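You operate a simulated robot arm through the tools that you are given. There is no shell and no other tool.

The job below is to be done with a simulated robot arm. You get a single attempt, and the scene is never put back.

## Task
Run bearing 95 on the tester at FAST: GOOD tray if it reads green, else the reject box.
Fine: one run; then the speed knob back to SLOW and the tester off. Where these are worked on the way, their far stop is far enough and under half their travel is too little: speed knob.

The check looks at the end state, three seconds after you hand in, the way a careful person would. Anything else that was tipped, shoved, dropped, spilled or broken makes it a failure.

## Robot
A 7-joint arm with a two-finger parallel gripper, fixed in place. Base frame: the origin is at the foot of the arm, x ahead of it, y to its left, z up; the work surface is at about z = 0.9. Readings come in m, degrees, newtons and seconds.
With the tool pointing down near the work surface it reaches from about 0.24 to 0.68 m from the base axis. Its first joint turns from -66.0 to 66.0 degrees. Payload 2.4 kg.
The tool frame sits at the grasp point between the pads (the TCP): z along the fingers, y along the line on which they close. The tips reach 0.03 m beyond it. The gripper opens to 0.094 m. The fingers are 0.028 m wide and 0.01 m thick; the gripper's body (0.05 by 0.096 m) begins 0.055 m behind the TCP.
Orientation is that of the tool frame in the base frame, as a unit quaternion [w, x, y, z]. With the fingers straight down and closing along the base's y, the tool's x points along the base's -x, its y along +y and its z along -z.

## Interface
- The arm moves only by the tool drive_tool. Its argument "deltas" is a list that holds one entry, the list of rows, each a list of 7 numbers: the shift along the tool's x, y, z in m, then the turn, a rotation vector about the tool's x, y, z in rad, then the gripper command, from -1 (shut) to 1 (fully open), values between in proportion. In form: [[[dx, dy, dz, wx, wy, wz, hand], ...]]. A call has 1 to 20 rows; each row is the pose to reach, as a shift and turn from the pose commanded when the call began, along the tool's axes at that moment. Each row takes 0.2 s and may step no farther than 0.05 m and 8.6 degrees from the row before; otherwise, or with a gripper value out of range, the whole call is refused. A pose out of reach is approached as far as the arm can. The call stops where the force on the tool passes 70 N (or 10 N more than at its start, if that is more) or the arm is blocked; 0.2 s more then pass. Each finger travels about 0.153 m/s and halts on what it meets, pressing with about 38 N; the grip force reading is that of the motor and also rises with nothing between the fingers. The clock runs only during rows and for 0.2 s after the last one: add rows that repeat a pose to give the fingers time. The reply holds the time, the measured pose of the TCP, the force on the tool along the base axes, the opening and the grip force, in the units named above and with some noise, with the torque about the TCP (base axes, N m) and any sound that the robot's microphone picked up.
- Cameras (640 x 400 px; columns grow to the right, rows downward): "scene" is fixed at [0.0329, 0.4673, 1.4545]; the picture's right is [-0.81, -0.58, 0.00], its down [-0.29, 0.40, -0.87] and it looks along [0.51, -0.71, -0.49] (base axes); focal length 310 px, centre (320, 200). "wrist" rides on the gripper at [0.076, 0.014, -0.102] in the tool frame; the picture's right is [-0.18, 0.98, 0.00], its down [-0.75, -0.14, -0.64] and it looks along [-0.63, -0.12, 0.77] (tool axes); focal length 243 px, centre (320, 200). There is no depth. A picture from a camera that has moved, and an enlarged one, comes with that camera's place and axes in the base frame and with its lens.
- grab_frame(camera): a new picture of that camera. The clock stands still meanwhile.
- zoom(camera, box): a new picture of the part [left, top, right, bottom] of that camera's present view, enlarged. The clock stands still meanwhile.
- hand_in(): hands the job in; it is judged then, once.

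Nothing tells you positions but the pictures and the camera data. Unless the task says otherwise, let go and move clear before handing in.

The tools are called after "Emit:" as name(argument=value, ...) on one line, values as JSON. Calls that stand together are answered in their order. drive_tool: Moves the arm, as the interface text tells. Its arguments: {"type":"object","properties":{"deltas":{"type":"array","items":{"type":"array","items":{"type":"array","items":{"type":"number"}}}}},"required":["deltas"]} The other tools are called the same way: grab_frame (camera) takes a picture; zoom (camera, box) takes an enlarged picture of a part of a camera's view; hand_in () hands the job in.

At the start:

```text
t: 0.0
position: [0.3788, -0.0128, 1.2585]
tool_rot: [0.0, 0.0, 1.0, 0.0]
force: [0.3, 0.5, -0.4]
torque: [0.02, 0.02, 0.01]
finger_gap: 0.0942
finger_force: 0.0
```

scene: 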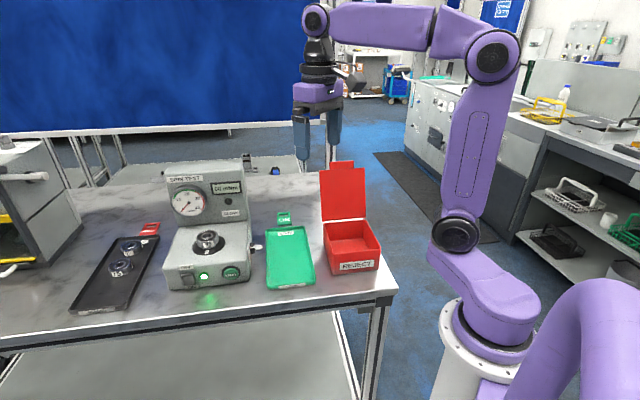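
wrist: 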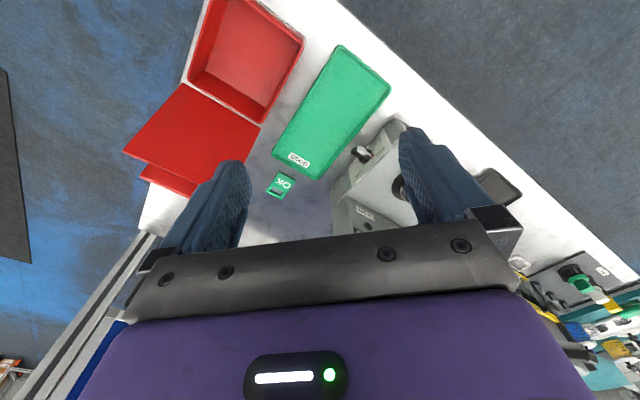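

I see a tester in the middle with a bearing on it, a black tray with two bearings to the left, a green GOOD tray and a red reject box to the right. I will zoom in to read the labels and details first.

Emit:
zoom(camera="scene", box=[150, 150, 280, 300])

Emit:
zoom(camera="scene", box=[60, 210, 170, 320])

Emit:
zoom(camera="scene", box=[250, 150, 400, 300])

Emit:
zoom(camera="wrist", box=[240, 100, 440, 240])

```text
2.67 times, centred on (215, 225) of scene
camera zoom: at [0.0329, 0.4673, 1.4545], right [-0.81, -0.58, 0.0], down [-0.29, 0.4, -0.87], along [0.51, -0.71, -0.49], focal length 827 px, centre (600, 133)
```

zoom: 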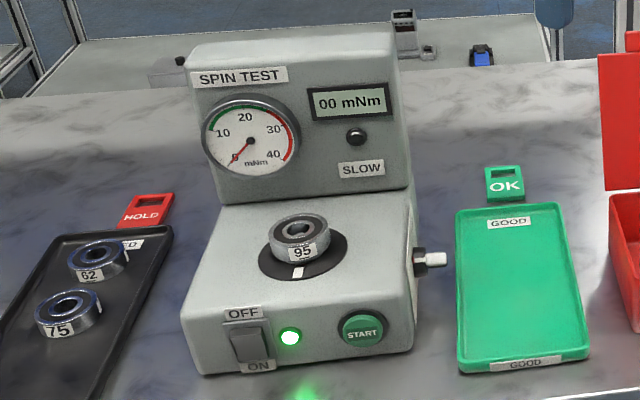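

```text
3.64 times, centred on (115, 265) of scene
camera zoom: at [0.0329, 0.4673, 1.4545], right [-0.81, -0.58, 0.0], down [-0.29, 0.4, -0.87], along [0.51, -0.71, -0.49], focal length 1128 px, centre (1066, -36)
```

zoom: 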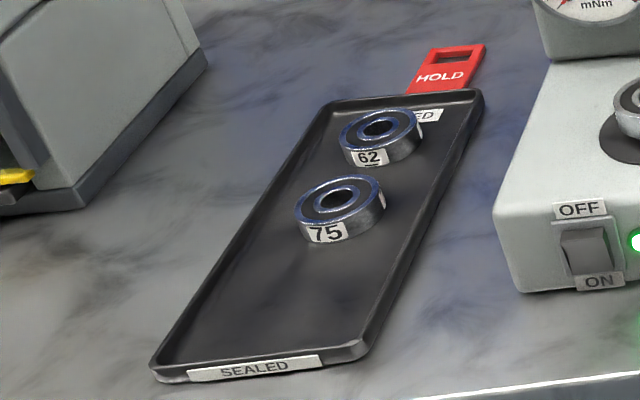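

```text
2.67 times, centred on (325, 225) of scene
camera zoom: at [0.0329, 0.4673, 1.4545], right [-0.81, -0.58, 0.0], down [-0.29, 0.4, -0.87], along [0.51, -0.71, -0.49], focal length 827 px, centre (307, 133)
```

zoom: 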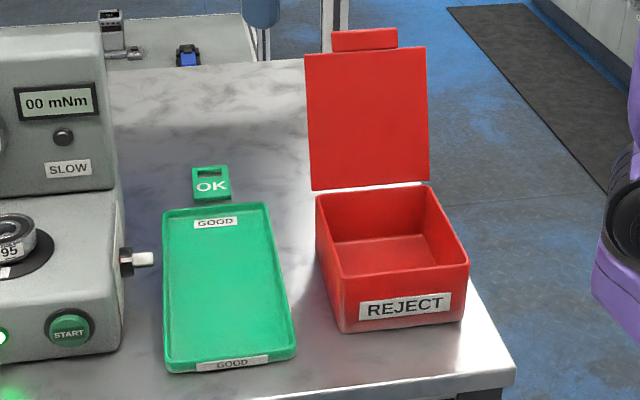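

```text
2.86 times, centred on (340, 170) of wrist
camera zoom: at [0.3014, 0.001, 1.3603], right [0.18, 0.98, 0.0], down [0.75, -0.14, 0.64], along [0.63, -0.12, -0.77], focal length 693 px, centre (263, 286)
```

zoom: 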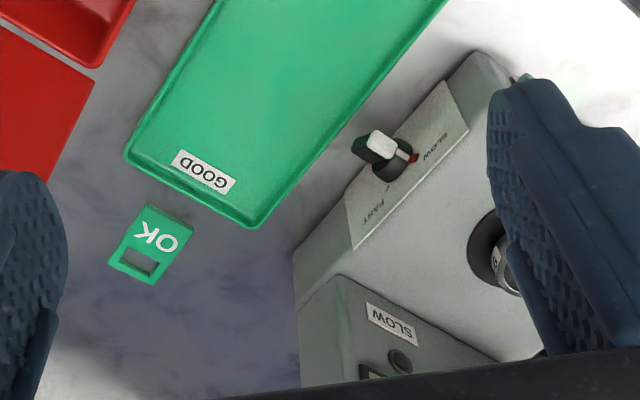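

The tester stands turned about 45°, its front facing the scene camera. Bearing 95 is already on the spindle, roughly at (0.63, 0.115, 0.98), and the speed knob is on the side facing the robot. I'll move the wrist camera to look at the tester from its front.

Emit:
drive_tool(deltas=[[[-0.02, 0.041, 0.0085, 0, 0, 0.112, 1], [-0.04, 0.083, 0.017, 0, 0, 0.224, 1], [-0.06, 0.124, 0.0255, 0, 0, 0.336, 1], [-0.08, 0.166, 0.034, 0, 0, 0.448, 1], [-0.1, 0.207, 0.043, 0, 0, 0.56, 1], [-0.12, 0.249, 0.051, 0, 0, 0.672, 1], [-0.14, 0.29, 0.06, 0, 0, 0.785, 1]]])

Emit:
grab_frame(camera="wrist")

Emit:
grab_frame(camera="scene")

```text
t: 1.6
position: [0.5187, 0.2767, 1.1975]
tool_rot: [0.0, 0.384, 0.923, -0.001]
force: [-0.5, -0.6, 0.5]
torque: [0.02, 0.04, 0.03]
finger_gap: 0.0942
finger_force: 0.1
```

```text
taken
camera wrist: at [0.4746, 0.3408, 1.3001], right [0.83, 0.56, 0.0], down [0.43, -0.63, 0.64], along [0.36, -0.53, -0.77], focal length 243 px, centre (320, 200)
```

wrist: 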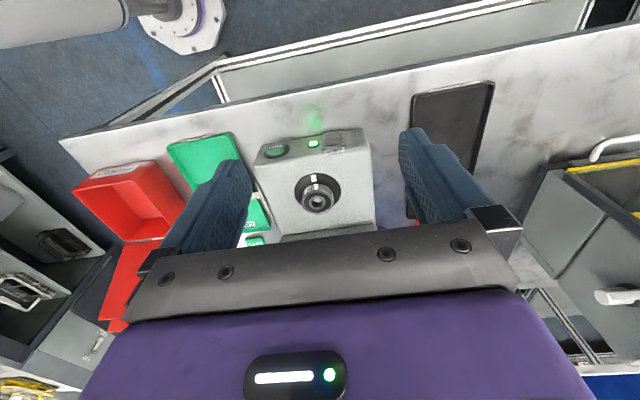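

```text
taken
```

scene: 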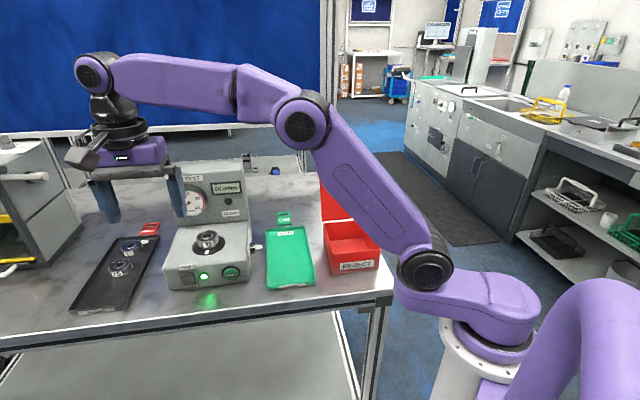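

Emit:
zoom(camera="wrist", box=[240, 110, 400, 240])

Emit:
zoom(camera="scene", box=[155, 210, 265, 300])

Emit:
zoom(camera="scene", box=[235, 215, 285, 275])

```text
3.08 times, centred on (320, 175) of wrist
camera zoom: at [0.4746, 0.3408, 1.3001], right [0.83, 0.56, 0.0], down [0.43, -0.63, 0.64], along [0.36, -0.53, -0.77], focal length 746 px, centre (320, 277)
```

zoom: 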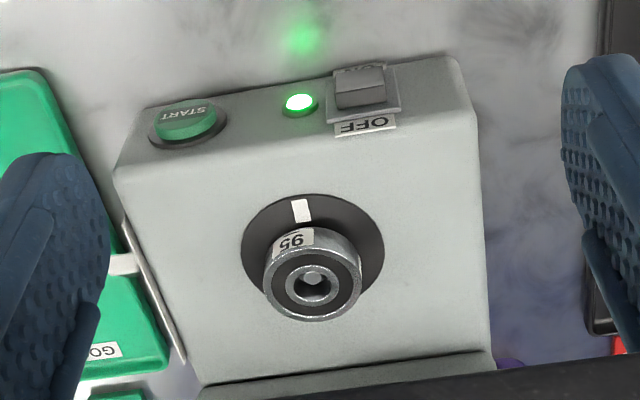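

```text
4.44 times, centred on (210, 255) of scene
camera zoom: at [0.0329, 0.4673, 1.4545], right [-0.81, -0.58, 0.0], down [-0.29, 0.4, -0.87], along [0.51, -0.71, -0.49], focal length 1379 px, centre (809, -44)
```

zoom: 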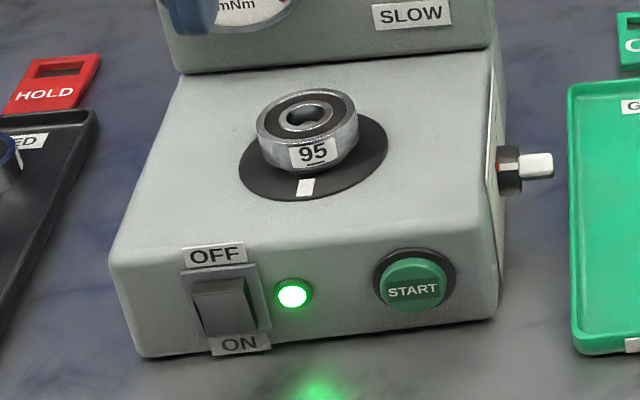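

```text
6.67 times, centred on (260, 245) of scene
camera zoom: at [0.0329, 0.4673, 1.4545], right [-0.81, -0.58, 0.0], down [-0.29, 0.4, -0.87], along [0.51, -0.71, -0.49], focal length 2068 px, centre (720, -100)
```

zoom: 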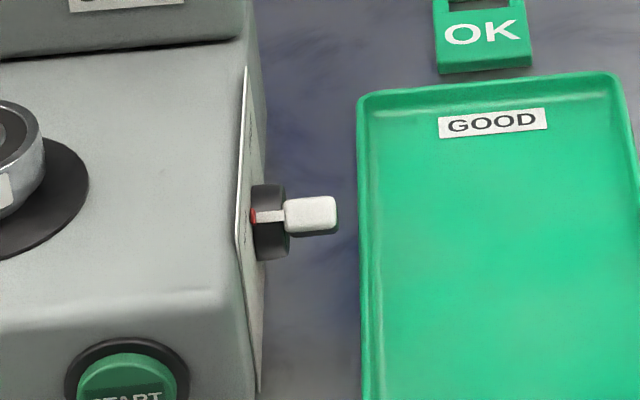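

Triangulating gives START at about (0.523, 0.143, 0.945), the rocker at about (0.590, 0.210, 0.944) and the top of the bearing at about (0.611, 0.132, 1.011). The tester front faces (-0.71, +0.71). Next I'll take a closer look at the speed knob on the robot-facing side.

Emit:
drive_tool(deltas=[[[-0.0167, -0.0207, 0, 0, 0, -0.131, 1], [-0.0335, -0.0415, 0, 0, 0, -0.262, 1], [-0.0502, -0.0622, 0, 0, 0, -0.393, 1], [-0.0669, -0.0829, 0, 0, 0, -0.524, 1], [-0.0837, -0.1037, 0, 0, 0, -0.655, 1], [-0.1004, -0.1244, 0, 0, 0, -0.786, 1], [-0.1171, -0.1451, 0, 0, 0, -0.917, 1], [-0.1338, -0.1658, 0, 0, 0, -1.048, 1], [-0.1506, -0.1866, 0, 0, 0, -1.179, 1], [-0.1673, -0.2073, 0, 0, 0, -1.31, 1], [-0.184, -0.228, 0, 0, 0, -1.441, 1], [-0.2008, -0.2488, 0, 0, 0, -1.571, 1], [-0.2008, -0.2488, 0.045, 0, 0, -1.571, 1], [-0.2008, -0.2488, 0.09, 0, 0, -1.571, 1], [-0.2008, -0.2488, 0.1375, 0, 0, -1.571, 1]]])

Emit:
grab_frame(camera="wrist")

Emit:
zoom(camera="wrist", box=[240, 90, 420, 240])

```text
t: 4.8
position: [0.4839, -0.0403, 1.0615]
tool_rot: [0.001, -0.383, 0.924, 0.0]
force: [0.0, -0.5, -0.5]
torque: [0.01, 0.01, -0.01]
finger_gap: 0.094
finger_force: 0.1
```

```text
taken
camera wrist: at [0.4201, -0.0855, 1.163], right [-0.57, 0.82, 0.0], down [0.63, 0.43, 0.64], along [0.53, 0.36, -0.77], focal length 243 px, centre (320, 200)
```

wrist: 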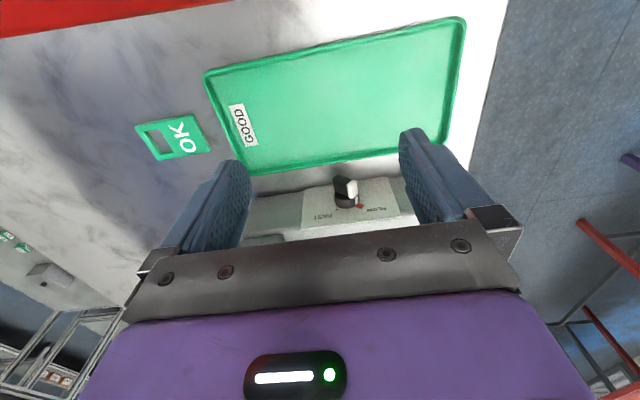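

```text
2.67 times, centred on (330, 165) of wrist
camera zoom: at [0.4201, -0.0855, 1.163], right [-0.57, 0.82, 0.0], down [0.63, 0.43, 0.64], along [0.53, 0.36, -0.77], focal length 647 px, centre (293, 293)
```

zoom: 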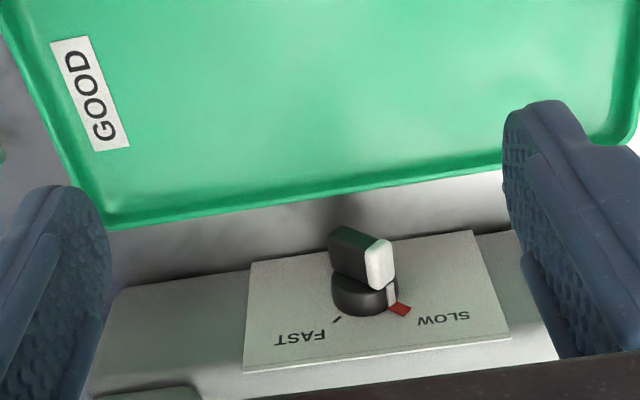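

The knob has a bar grip whose white pointer end points up and toward the front (SLOW). FAST is up and toward the back, and the axis is horizontal at about n=-0.36, z=0.94. I'll zoom in closer for its dimensions.

Emit:
zoom(camera="wrist", box=[310, 145, 390, 215])

Emit:
zoom(camera="scene", box=[240, 230, 270, 260])

Emit:
grab_frame(camera="scene")

```text
5.71 times, centred on (350, 180) of wrist
camera zoom: at [0.4201, -0.0855, 1.163], right [-0.57, 0.82, 0.0], down [0.63, 0.43, 0.64], along [0.53, 0.36, -0.77], focal length 1386 px, centre (149, 314)
```

zoom: 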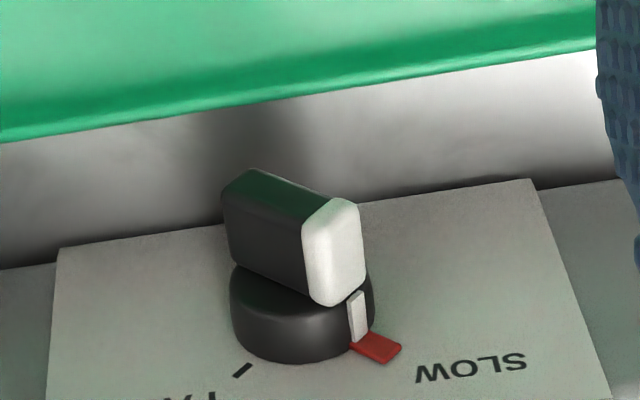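

```text
13.33 times, centred on (255, 245) of scene
camera zoom: at [0.0329, 0.4673, 1.4546], right [-0.81, -0.58, 0.0], down [-0.29, 0.4, -0.87], along [0.51, -0.71, -0.49], focal length 4136 px, centre (1187, -400)
```

zoom: 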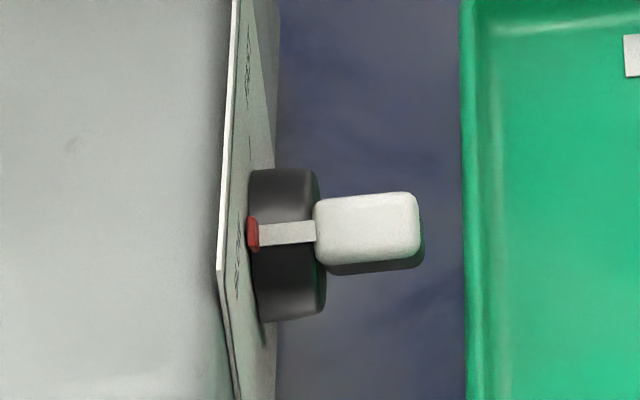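

```text
taken
```

scene: 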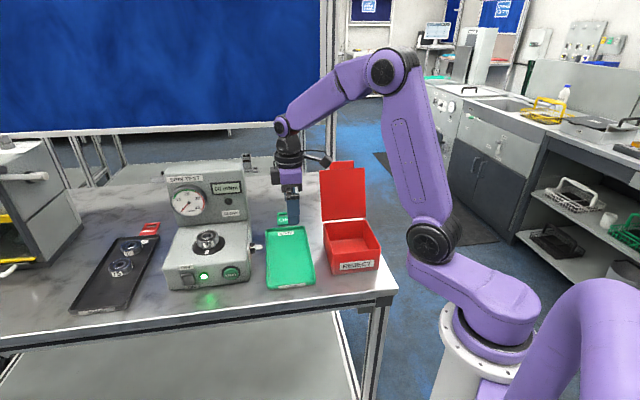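

The knob axis is at about e=0.43 (side face), n=-0.36, z=0.938, in coordinates e=(x+y)/√2, n=(y-x)/√2. The bar is about 25 mm long and sticks out 20 mm. I plan to push it over with the closed fingertips, so I'll close the fingers and move above and in front of the knob to check alignment.

Emit:
drive_tool(deltas=[[[-0.0274, 0.0146, 0, 0, 0, 0, -1], [-0.0549, 0.0291, 0, 0, 0, 0, -1], [-0.0823, 0.0437, 0, 0, 0, 0, -1], [-0.0823, 0.0437, 0.02, 0, 0, 0, -1]]])

Emit:
grab_frame(camera="wrist")

Emit:
zoom(camera="scene", box=[200, 170, 310, 280])

```text
t: 5.8
position: [0.5123, 0.0476, 1.0403]
tool_rot: [0.001, -0.382, 0.924, 0.0]
force: [0.6, -0.1, 0.0]
torque: [0.02, 0.02, -0.01]
finger_gap: 0.0
finger_force: 32.9
```

```text
taken
camera wrist: at [0.4474, 0.0035, 1.1423], right [-0.57, 0.82, 0.0], down [0.63, 0.43, 0.64], along [0.53, 0.36, -0.77], focal length 243 px, centre (320, 200)
```

wrist: 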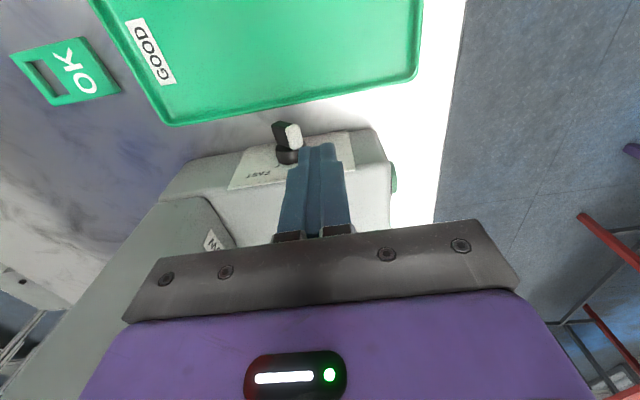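

```text
3.64 times, centred on (255, 225) of scene
camera zoom: at [0.0329, 0.4673, 1.4545], right [-0.81, -0.58, 0.0], down [-0.29, 0.4, -0.87], along [0.51, -0.71, -0.49], focal length 1128 px, centre (556, 109)
```

zoom: 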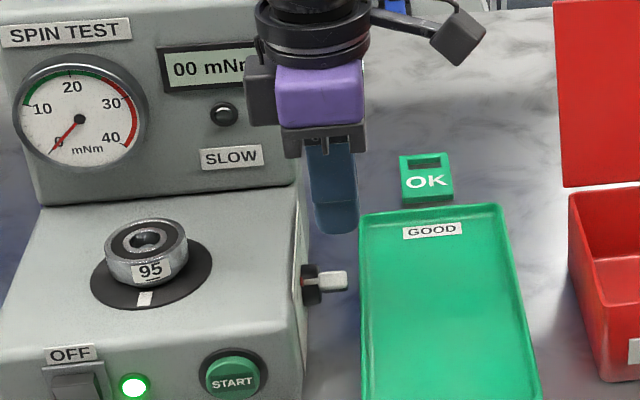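

Emit:
zoom(camera="wrist", box=[250, 100, 370, 190])

Emit:
zoom(camera="scene", box=[235, 205, 285, 260])

```text
4.44 times, centred on (310, 145) of wrist
camera zoom: at [0.4474, 0.0035, 1.1423], right [-0.57, 0.82, 0.0], down [0.63, 0.43, 0.64], along [0.53, 0.36, -0.77], focal length 1078 px, centre (364, 444)
```

zoom: 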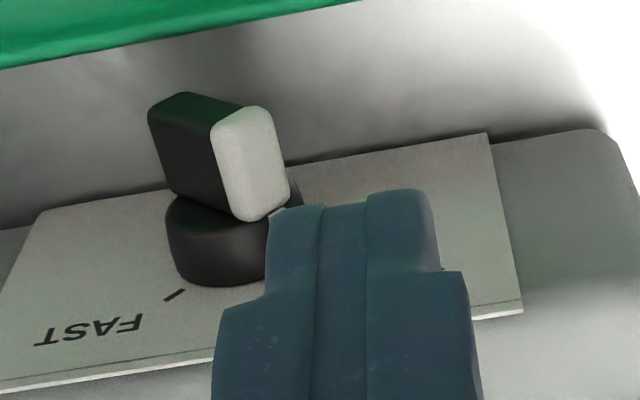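

```text
7.27 times, centred on (260, 232) of scene
camera zoom: at [0.0329, 0.4673, 1.4545], right [-0.81, -0.58, 0.0], down [-0.29, 0.4, -0.87], along [0.51, -0.71, -0.49], focal length 2256 px, centre (756, -36)
```

zoom: 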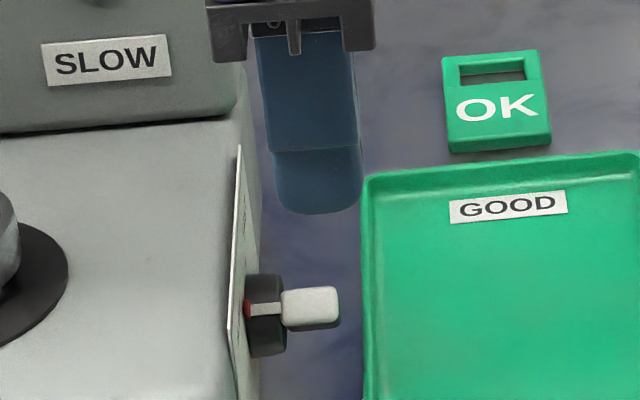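

The closed fingers are in front of the bar with about 7 mm of clearance. I'll step slightly forward, go down to axis height and check before pushing.

Emit:
drive_tool(deltas=[[[0, 0.005, 0, 0, 0, 0, -1], [0, 0.005, 0.03, 0, 0, 0, -1], [0, 0.005, 0.06, 0, 0, 0, -1], [0, 0.005, 0.0755, 0, 0, 0, -1]]])

Emit:
zoom(camera="wrist", box=[230, 80, 390, 200])

Emit:
zoom(camera="scene", box=[235, 205, 285, 260])

```text
t: 6.8
position: [0.5076, 0.0531, 0.9646]
tool_rot: [0.0, -0.383, 0.924, 0.0]
force: [-0.3, -0.4, 0.1]
torque: [0.0, 0.01, 0.0]
finger_gap: 0.0002
finger_force: 33.7
```

```text
3.33 times, centred on (310, 140) of wrist
camera zoom: at [0.4432, 0.0083, 1.0664], right [-0.57, 0.82, 0.0], down [0.63, 0.43, 0.64], along [0.53, 0.36, -0.77], focal length 809 px, centre (353, 400)
```

zoom: 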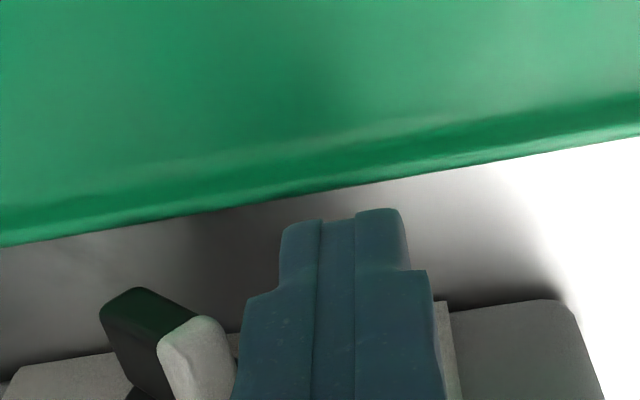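

```text
7.27 times, centred on (260, 232) of scene
camera zoom: at [0.0329, 0.4673, 1.4545], right [-0.81, -0.58, 0.0], down [-0.29, 0.4, -0.87], along [0.51, -0.71, -0.49], focal length 2256 px, centre (756, -36)
```

zoom: 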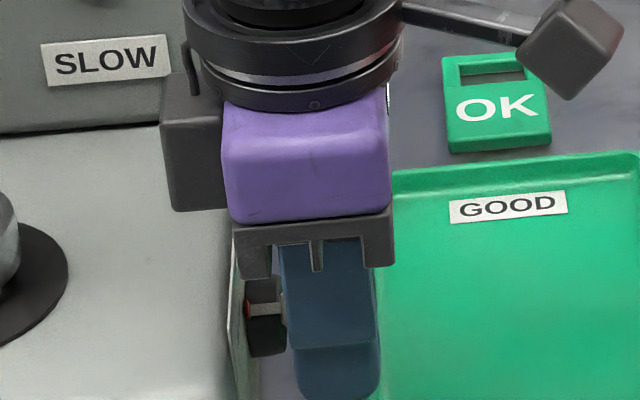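

The fingertips are in front of the bar at axis height and clear of everything. I'll push toward the back gently in small steps.

Emit:
drive_tool(deltas=[[[0, -0.006, 0, 0, 0, 0, -1], [0, -0.011, 0, 0, 0, 0, -1], [0, -0.015, 0, 0, 0, 0, -1], [0, -0.018, 0, 0, 0, 0, -1], [0, -0.021, 0, 0, 0, 0, -1], [0, -0.024, 0, 0, 0, 0, -1]]])

Emit:
zoom(camera="wrist", box=[230, 80, 390, 200])

Emit:
zoom(camera="scene", box=[200, 180, 290, 260])

```text
t: 8.2
position: [0.519, 0.0418, 0.9653]
tool_rot: [-0.009, -0.387, 0.922, 0.004]
force: [-42.9, 31.3, 25.9]
torque: [0.54, 0.56, 0.18]
finger_gap: 0.0001
finger_force: 32.8
```

```text
3.33 times, centred on (310, 140) of wrist
camera zoom: at [0.4566, -0.003, 1.0682], right [-0.57, 0.82, 0.01], down [0.64, 0.44, 0.63], along [0.51, 0.37, -0.78], focal length 809 px, centre (353, 400)
```

zoom: 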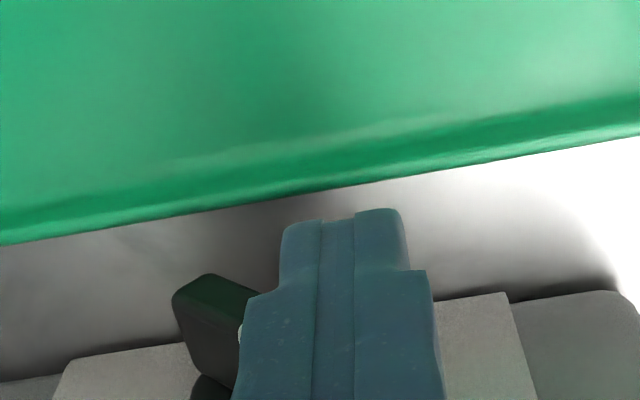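

```text
5.00 times, centred on (245, 220) of scene
camera zoom: at [0.0312, 0.4682, 1.4543], right [-0.81, -0.58, 0.0], down [-0.29, 0.4, -0.87], along [0.51, -0.71, -0.49], focal length 1551 px, centre (695, 100)
```

zoom: 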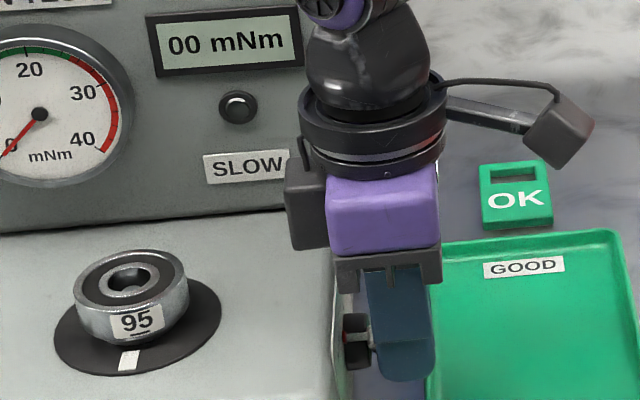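

The bar jammed: I pushed at its front-lower corner, where friction cancels the turning moment, and the reply shows about 52 N. I'll back off, raise the tip about 10 mm so it bears on the upper part of the white end face, and push again.

Emit:
drive_tool(deltas=[[[0, 0.012, 0, 0, 0, 0, -1], [0, 0.022, 0, 0, 0, 0, -1], [-0.003, 0.022, -0.01, 0, 0, 0, -1], [-0.003, 0.012, -0.01, 0, 0, 0, -1], [-0.003, 0.008, -0.01, 0, 0, 0, -1], [-0.003, 0.005, -0.01, 0, 0, 0, -1], [-0.003, 0.002, -0.01, 0, 0, 0, -1], [-0.003, -0.001, -0.01, 0, 0, 0, -1]]])

Emit:
zoom(camera="wrist", box=[230, 80, 390, 200])

Emit:
zoom(camera="scene", box=[200, 180, 290, 260])

```text
t: 10.0
position: [0.5205, 0.0428, 0.9755]
tool_rot: [-0.009, -0.386, 0.922, 0.005]
force: [-45.4, 30.6, 27.9]
torque: [0.82, 1.05, 0.09]
finger_gap: 0.0
finger_force: 33.3
```

```text
3.33 times, centred on (310, 140) of wrist
camera zoom: at [0.4586, -0.0015, 1.0784], right [-0.57, 0.82, 0.01], down [0.64, 0.44, 0.63], along [0.51, 0.37, -0.78], focal length 809 px, centre (353, 400)
```

zoom: 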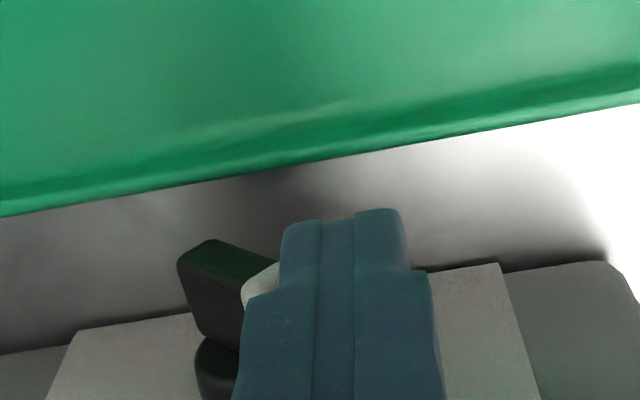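

```text
5.00 times, centred on (245, 220) of scene
camera zoom: at [0.0311, 0.4682, 1.4543], right [-0.81, -0.58, 0.0], down [-0.29, 0.4, -0.87], along [0.51, -0.71, -0.49], focal length 1551 px, centre (695, 100)
```

zoom: 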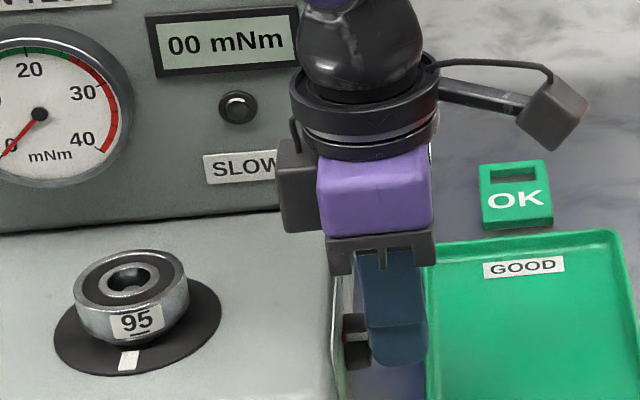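

The force and torque readings put both contacts at the same point on the bar's front corner, at z≈0.9456, so the axis is a little higher than I assumed, about 0.942. I'll back off, raise the tip to about 0.952 and push on the upper part of the end face.

Emit:
drive_tool(deltas=[[[0, 0.012, 0, 0, 0, 0, -1], [0, 0.015, -0.0065, 0, 0, 0, -1], [0, 0.008, -0.0065, 0, 0, 0, -1], [0, 0.004, -0.0065, 0, 0, 0, -1], [0, 0.0, -0.0065, 0, 0, 0, -1], [0, -0.003, -0.0065, 0, 0, 0, -1], [0, -0.006, -0.0065, 0, 0, 0, -1]]])

Emit:
zoom(camera="wrist", box=[230, 80, 390, 200])

Emit:
zoom(camera="scene", box=[200, 180, 290, 260])

```text
t: 11.6
position: [0.5348, 0.0279, 0.9842]
tool_rot: [0.006, -0.382, 0.924, -0.004]
force: [7.1, -14.8, 34.7]
torque: [-0.54, -0.46, -0.16]
finger_gap: 0.0
finger_force: 33.3
```

```text
3.33 times, centred on (310, 140) of wrist
camera zoom: at [0.4692, -0.0161, 1.0854], right [-0.56, 0.83, -0.01], down [0.63, 0.43, 0.65], along [0.54, 0.36, -0.76], focal length 809 px, centre (353, 400)
```

zoom: 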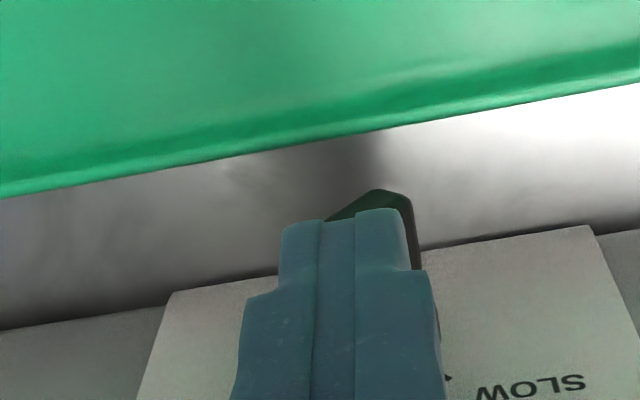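

```text
5.00 times, centred on (245, 220) of scene
camera zoom: at [0.0325, 0.4669, 1.4547], right [-0.81, -0.58, 0.0], down [-0.29, 0.4, -0.87], along [0.51, -0.71, -0.49], focal length 1551 px, centre (695, 100)
```

zoom: 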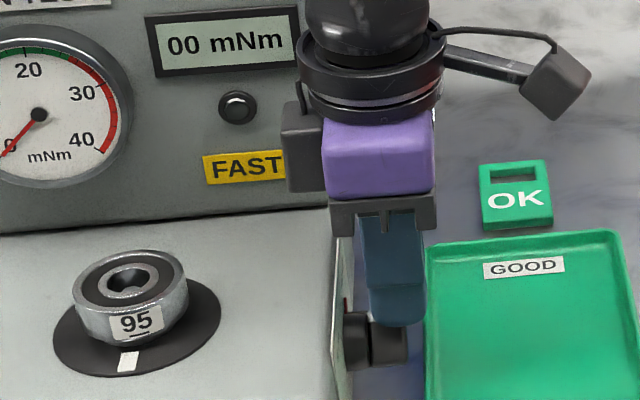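

The panel label now reads FAST and the bar has flipped over. I'll lift off and check that the knob is at its far stop.

Emit:
drive_tool(deltas=[[[0, 0.005, -0.03, 0, 0, 0, -1], [0, 0.02, -0.06, 0, 0, 0, -1], [0.03, 0.04, -0.08, 0, 0, 0, -1]]])

Emit:
zoom(camera="wrist", box=[230, 80, 390, 200])

Emit:
zoom(camera="scene", box=[200, 180, 290, 260])

```text
t: 12.4
position: [0.4833, 0.0392, 1.0608]
tool_rot: [0.001, -0.384, 0.923, 0.001]
force: [0.8, 0.0, -0.3]
torque: [0.03, 0.02, 0.0]
finger_gap: 0.0
finger_force: 33.1
```

```text
3.33 times, centred on (310, 140) of wrist
camera zoom: at [0.4186, -0.0053, 1.1636], right [-0.57, 0.82, 0.0], down [0.63, 0.43, 0.64], along [0.53, 0.36, -0.77], focal length 809 px, centre (353, 400)
```

zoom: 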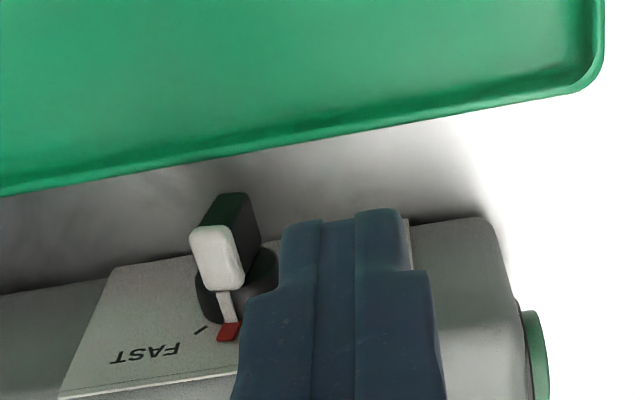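

```text
5.00 times, centred on (245, 220) of scene
camera zoom: at [0.0329, 0.4673, 1.4546], right [-0.81, -0.58, 0.0], down [-0.29, 0.4, -0.87], along [0.51, -0.71, -0.49], focal length 1551 px, centre (695, 100)
```

zoom: 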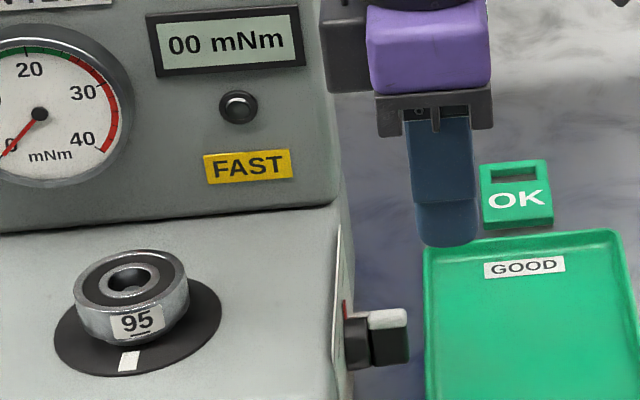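

The knob is past its mid-point and the label shows FAST, but the pointer is just short of the FAST tick. I'll nudge it the rest of the way to its stop.

Emit:
drive_tool(deltas=[[[-0.03, -0.005, 0.03, 0, 0, 0, -1], [-0.03, -0.01, 0.065, 0, 0, 0, -1], [-0.03, -0.017, 0.0825, 0, 0, 0, -1], [-0.03, -0.025, 0.0825, 0, 0, 0, -1], [-0.03, -0.032, 0.0825, 0, 0, 0, -1], [-0.03, -0.036, 0.0825, 0, 0, 0, -1], [-0.03, -0.04, 0.0825, 0, 0, 0, -1], [-0.03, -0.043, 0.0825, 0, 0, 0, -1]]])

Emit:
zoom(camera="scene", box=[200, 180, 290, 260])

Emit:
zoom(camera="wrist", box=[230, 80, 390, 200])

```text
t: 14.2
position: [0.5312, 0.0347, 0.9799]
tool_rot: [-0.002, -0.385, 0.923, 0.001]
force: [-23.3, 12.3, 21.7]
torque: [0.31, 0.5, 0.07]
finger_gap: 0.0001
finger_force: 33.3
```

```text
5.00 times, centred on (245, 220) of scene
camera zoom: at [0.0318, 0.4677, 1.4545], right [-0.81, -0.58, 0.0], down [-0.29, 0.4, -0.87], along [0.51, -0.71, -0.49], focal length 1551 px, centre (695, 100)
```

zoom: 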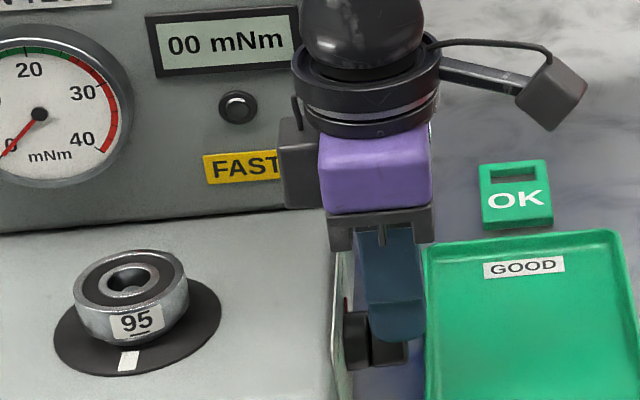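

```text
3.33 times, centred on (310, 140) of wrist
camera zoom: at [0.4677, -0.0114, 1.0817], right [-0.57, 0.82, 0.0], down [0.63, 0.43, 0.64], along [0.52, 0.37, -0.77], focal length 809 px, centre (353, 400)
```

zoom: 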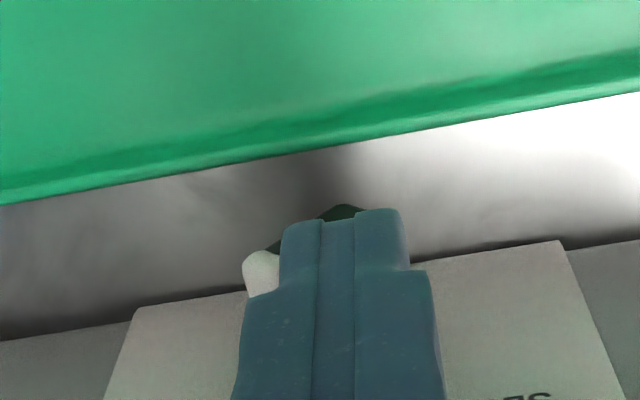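

Emit:
drive_tool(deltas=[[[0, 0.01, -0.02, 0, 0, 0, -1], [0, 0.03, -0.05, 0, 0, 0, -1], [0.03, 0.055, -0.08, 0, 0, 0, -1]]])

Emit:
zoom(camera="wrist", box=[190, 80, 350, 200])

Emit:
zoom(camera="scene", box=[200, 180, 290, 260])

```text
t: 15.0
position: [0.4739, 0.0487, 1.0595]
tool_rot: [0.0, -0.383, 0.924, 0.0]
force: [0.4, -0.2, -0.2]
torque: [-0.03, 0.0, -0.01]
finger_gap: 0.0002
finger_force: 33.5
```

```text
3.33 times, centred on (270, 140) of wrist
camera zoom: at [0.4094, 0.0035, 1.1608], right [-0.57, 0.82, 0.0], down [0.63, 0.43, 0.64], along [0.53, 0.36, -0.77], focal length 809 px, centre (487, 400)
```

zoom: 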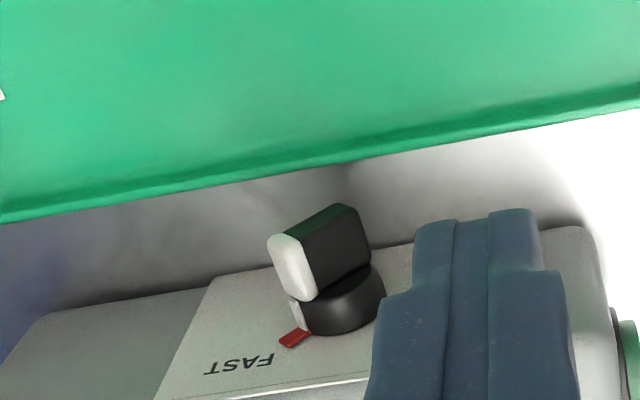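

```text
5.00 times, centred on (245, 220) of scene
camera zoom: at [0.0329, 0.4673, 1.4546], right [-0.81, -0.58, 0.0], down [-0.29, 0.4, -0.87], along [0.51, -0.71, -0.49], focal length 1551 px, centre (695, 100)
```

zoom: 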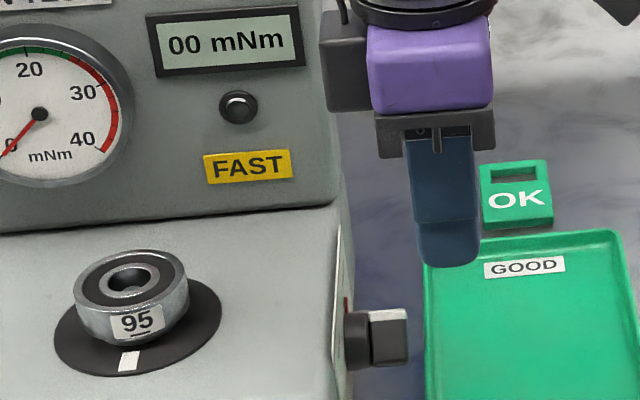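

The pointer is now at the FAST mark. Next I'll bring the closed fingertips in front of the START button, not touching yet, and check alignment.

Emit:
drive_tool(deltas=[[[-0.02, 0.035, 0, 0, 0, 0, -1], [-0.05, 0.055, 0, 0, 0, 0, -1], [-0.08, 0.068, 0.01, 0, 0, 0, -1], [-0.102, 0.068, 0.045, 0, 0, 0, -1], [-0.102, 0.068, 0.0865, 0, 0, 0, -1], [-0.102, 0.068, 0.0965, 0, 0, 0, -1]]])

Emit:
grab_frame(camera="scene")

Emit:
zoom(camera="scene", box=[170, 200, 280, 300])

Emit:
zoom(camera="wrist", box=[190, 80, 350, 200])

```text
t: 16.4
position: [0.4974, 0.1681, 0.9622]
tool_rot: [0.0, -0.382, 0.924, 0.0]
force: [0.3, 0.2, 0.2]
torque: [0.02, 0.0, -0.01]
finger_gap: 0.0
finger_force: 32.8
```

```text
taken
```

scene: 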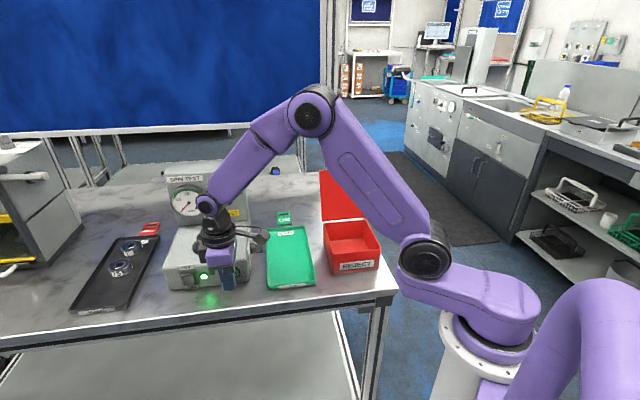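

```text
4.00 times, centred on (225, 250) of scene
camera zoom: at [0.0329, 0.4673, 1.4545], right [-0.81, -0.58, 0.0], down [-0.29, 0.4, -0.87], along [0.51, -0.71, -0.49], focal length 1241 px, centre (700, 0)
```

zoom: 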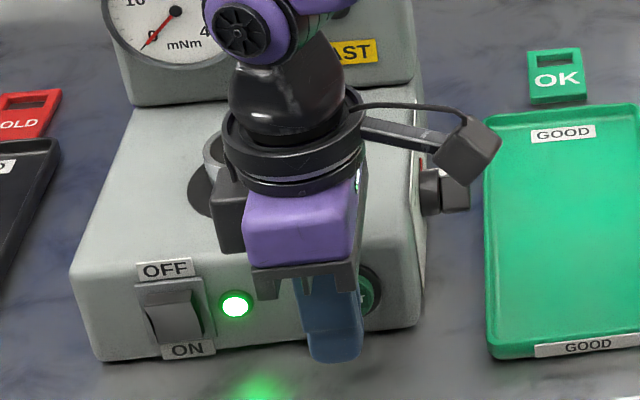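

```text
3.33 times, centred on (270, 140) of wrist
camera zoom: at [0.4333, 0.1236, 1.0639], right [-0.57, 0.82, 0.0], down [0.63, 0.43, 0.64], along [0.53, 0.36, -0.77], focal length 809 px, centre (487, 400)
```

zoom: 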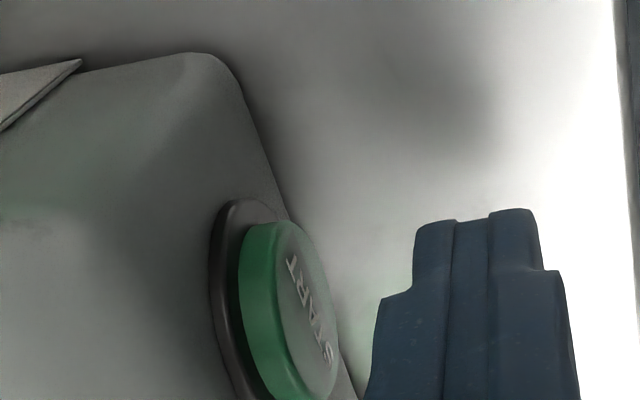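

Emit:
zoom(camera="wrist", box=[220, 100, 380, 230])

Emit:
grab_frame(camera="wrist")

```text
3.08 times, centred on (300, 165) of wrist
camera zoom: at [0.4333, 0.1236, 1.0639], right [-0.57, 0.82, 0.0], down [0.63, 0.43, 0.64], along [0.53, 0.36, -0.77], focal length 746 px, centre (382, 308)
```

zoom: 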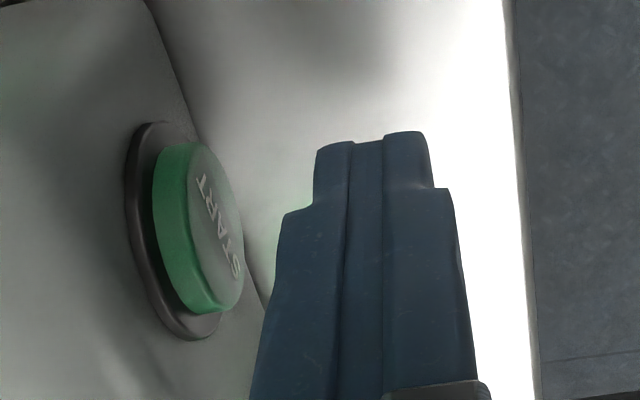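

```text
taken
camera wrist: at [0.4333, 0.1236, 1.0639], right [-0.57, 0.82, 0.0], down [0.63, 0.43, 0.64], along [0.53, 0.36, -0.77], focal length 243 px, centre (320, 200)
```

wrist: 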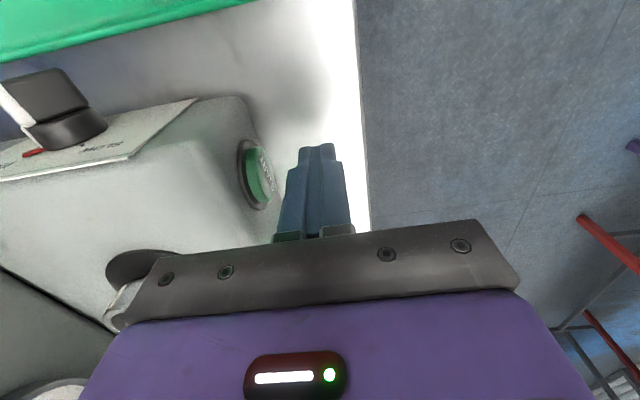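

The fingertips line up with START (e≈0.47), with the tip just below the button centre. I'll press gently in small steps and watch the force and display.

Emit:
drive_tool(deltas=[[[0, -0.012, 0, 0, 0, 0, -1], [0, -0.02, 0, 0, 0, 0, -1], [0, -0.025, 0, 0, 0, 0, -1], [0, -0.028, 0, 0, 0, 0, -1], [0, -0.031, 0, 0, 0, 0, -1]]])

Emit:
zoom(camera="scene", box=[150, 150, 260, 300])

Emit:
zoom(camera="wrist", box=[220, 100, 380, 230])

```text
t: 17.6
position: [0.5177, 0.1477, 0.9624]
tool_rot: [-0.002, -0.383, 0.924, 0.001]
force: [-14.7, 7.3, 0.7]
torque: [-0.05, -0.1, -0.3]
finger_gap: 0.0
finger_force: 33.5
heard: click
```

```text
2.67 times, centred on (205, 225) of scene
camera zoom: at [0.0324, 0.4676, 1.4545], right [-0.81, -0.58, 0.0], down [-0.29, 0.4, -0.87], along [0.51, -0.71, -0.49], focal length 827 px, centre (627, 133)
```

zoom: 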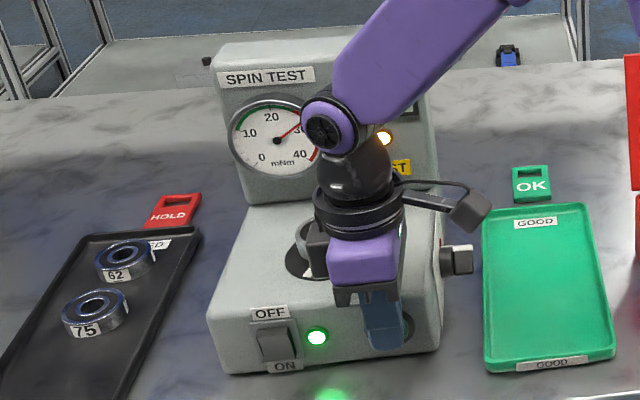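

```text
3.08 times, centred on (300, 165) of wrist
camera zoom: at [0.4539, 0.1037, 1.065], right [-0.57, 0.82, 0.0], down [0.64, 0.43, 0.64], along [0.52, 0.36, -0.77], focal length 746 px, centre (382, 308)
```

zoom: 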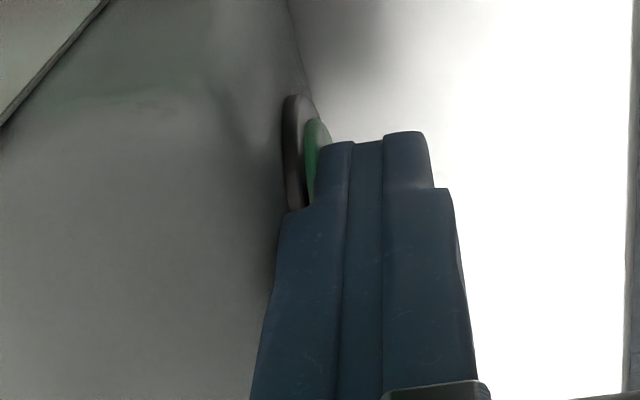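

START clicked, the run lamp lit orange and the needle is moving. I'll retract straight back off the button and watch the gauge.

Emit:
drive_tool(deltas=[[[0, 0.03, 0, 0, 0, 0, -1], [0, 0.06, -0.02, 0, 0, 0, -1]]])

Emit:
zoom(camera="scene", box=[160, 160, 260, 230])

Emit:
grab_frame(camera="wrist")

```text
t: 18.2
position: [0.4769, 0.1879, 0.9824]
tool_rot: [0.001, -0.383, 0.924, 0.001]
force: [0.4, -0.1, -0.2]
torque: [0.02, 0.02, 0.0]
finger_gap: 0.0
finger_force: 33.1
```

```text
5.71 times, centred on (210, 195) of scene
camera zoom: at [0.0329, 0.4673, 1.4545], right [-0.81, -0.58, 0.0], down [-0.29, 0.4, -0.87], along [0.51, -0.71, -0.49], focal length 1772 px, centre (949, 229)
```

zoom: 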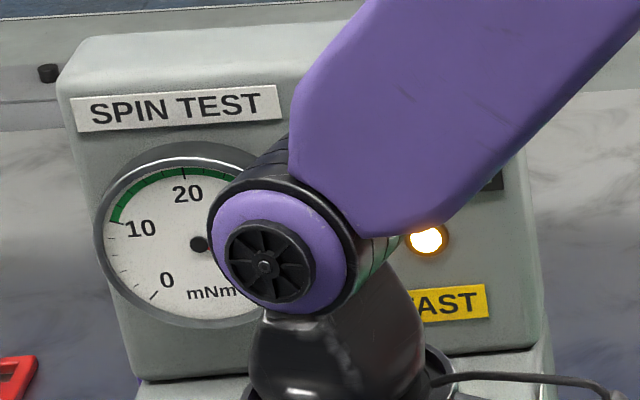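

```text
taken
camera wrist: at [0.4127, 0.1442, 1.0848], right [-0.56, 0.83, 0.0], down [0.63, 0.43, 0.64], along [0.53, 0.36, -0.77], focal length 243 px, centre (320, 200)
```

wrist: 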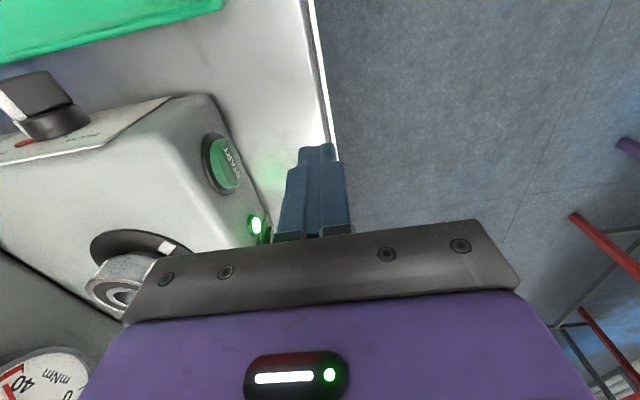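

The arm hides the gauge, so I'll slide away to the right while the run continues.

Emit:
drive_tool(deltas=[[[0.045, 0, -0.02, 0, 0, 0, -1], [0.09, 0, -0.04, 0, 0, 0, -1]]])

Emit:
zoom(camera="scene", box=[160, 160, 260, 230])

```text
t: 18.8
position: [0.4122, 0.1252, 1.0233]
tool_rot: [-0.001, -0.384, 0.924, 0.0]
force: [0.4, -0.1, -0.1]
torque: [0.04, -0.05, 0.03]
finger_gap: 0.0
finger_force: 33.0
```

```text
5.71 times, centred on (210, 195) of scene
camera zoom: at [0.0329, 0.4673, 1.4546], right [-0.81, -0.58, 0.0], down [-0.29, 0.4, -0.87], along [0.51, -0.71, -0.49], focal length 1772 px, centre (949, 229)
```

zoom: 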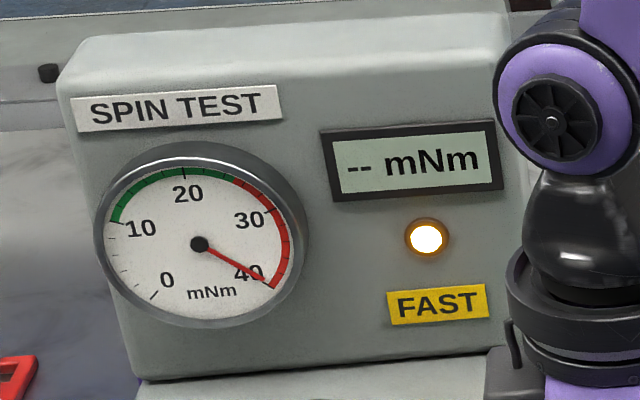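

The view is clear now. The display reads "--", the lamp is lit and the needle is swinging, so I'll wait for it to settle.

Emit:
drive_tool(deltas=[[[0.02, 0, 0, 0, 0, 0, -1], [0.02, 0, 0, 0, 0, 0, -1], [0.02, 0, 0, 0, 0, 0, -1], [0.02, 0, 0, 0, 0, 0, -1]]])

Emit:
zoom(camera="scene", box=[160, 160, 260, 230])

```text
t: 19.8
position: [0.3976, 0.1104, 1.0237]
tool_rot: [0.0, -0.383, 0.924, 0.0]
force: [-0.4, -0.8, -0.3]
torque: [0.05, 0.0, -0.04]
finger_gap: 0.0
finger_force: 33.0
```

```text
5.71 times, centred on (210, 195) of scene
camera zoom: at [0.0329, 0.4673, 1.4545], right [-0.81, -0.58, 0.0], down [-0.29, 0.4, -0.87], along [0.51, -0.71, -0.49], focal length 1772 px, centre (949, 229)
```

zoom: 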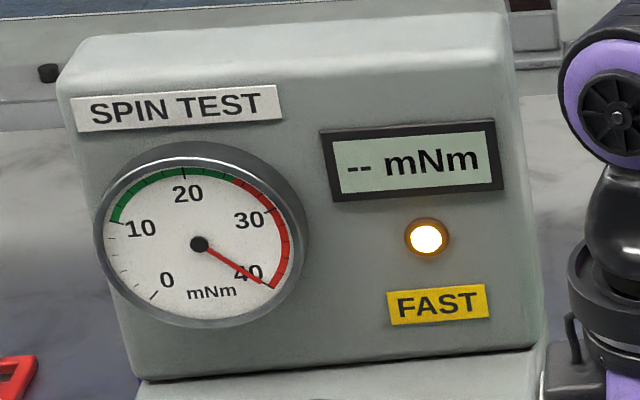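

Emit:
drive_tool(deltas=[[[0, 0, 0, 0, 0, 0, -1], [0, 0, 0, 0, 0, 0, -1], [0, 0, 0, 0, 0, 0, -1], [0, 0, 0, 0, 0, 0, -1], [0, 0, 0, 0, 0, 0, -1]]])

Emit:
zoom(camera="scene", box=[160, 160, 260, 230])

```text
t: 21.0
position: [0.3993, 0.1109, 1.0234]
tool_rot: [0.0, -0.383, 0.924, -0.001]
force: [-0.6, -0.3, -0.7]
torque: [0.01, 0.0, 0.01]
finger_gap: 0.0005
finger_force: 32.9
```

```text
5.71 times, centred on (210, 195) of scene
camera zoom: at [0.0329, 0.4673, 1.4545], right [-0.81, -0.58, 0.0], down [-0.29, 0.4, -0.87], along [0.51, -0.71, -0.49], focal length 1772 px, centre (949, 229)
```

zoom: 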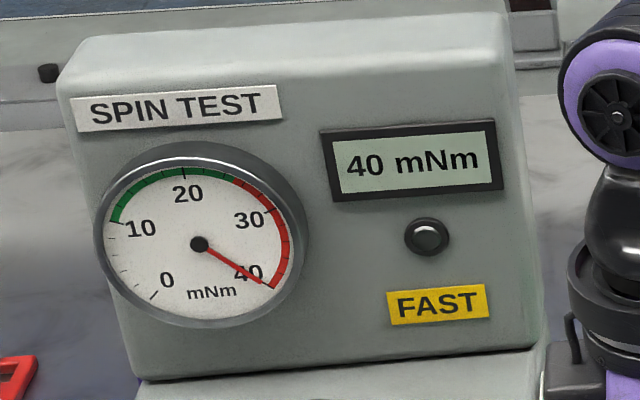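

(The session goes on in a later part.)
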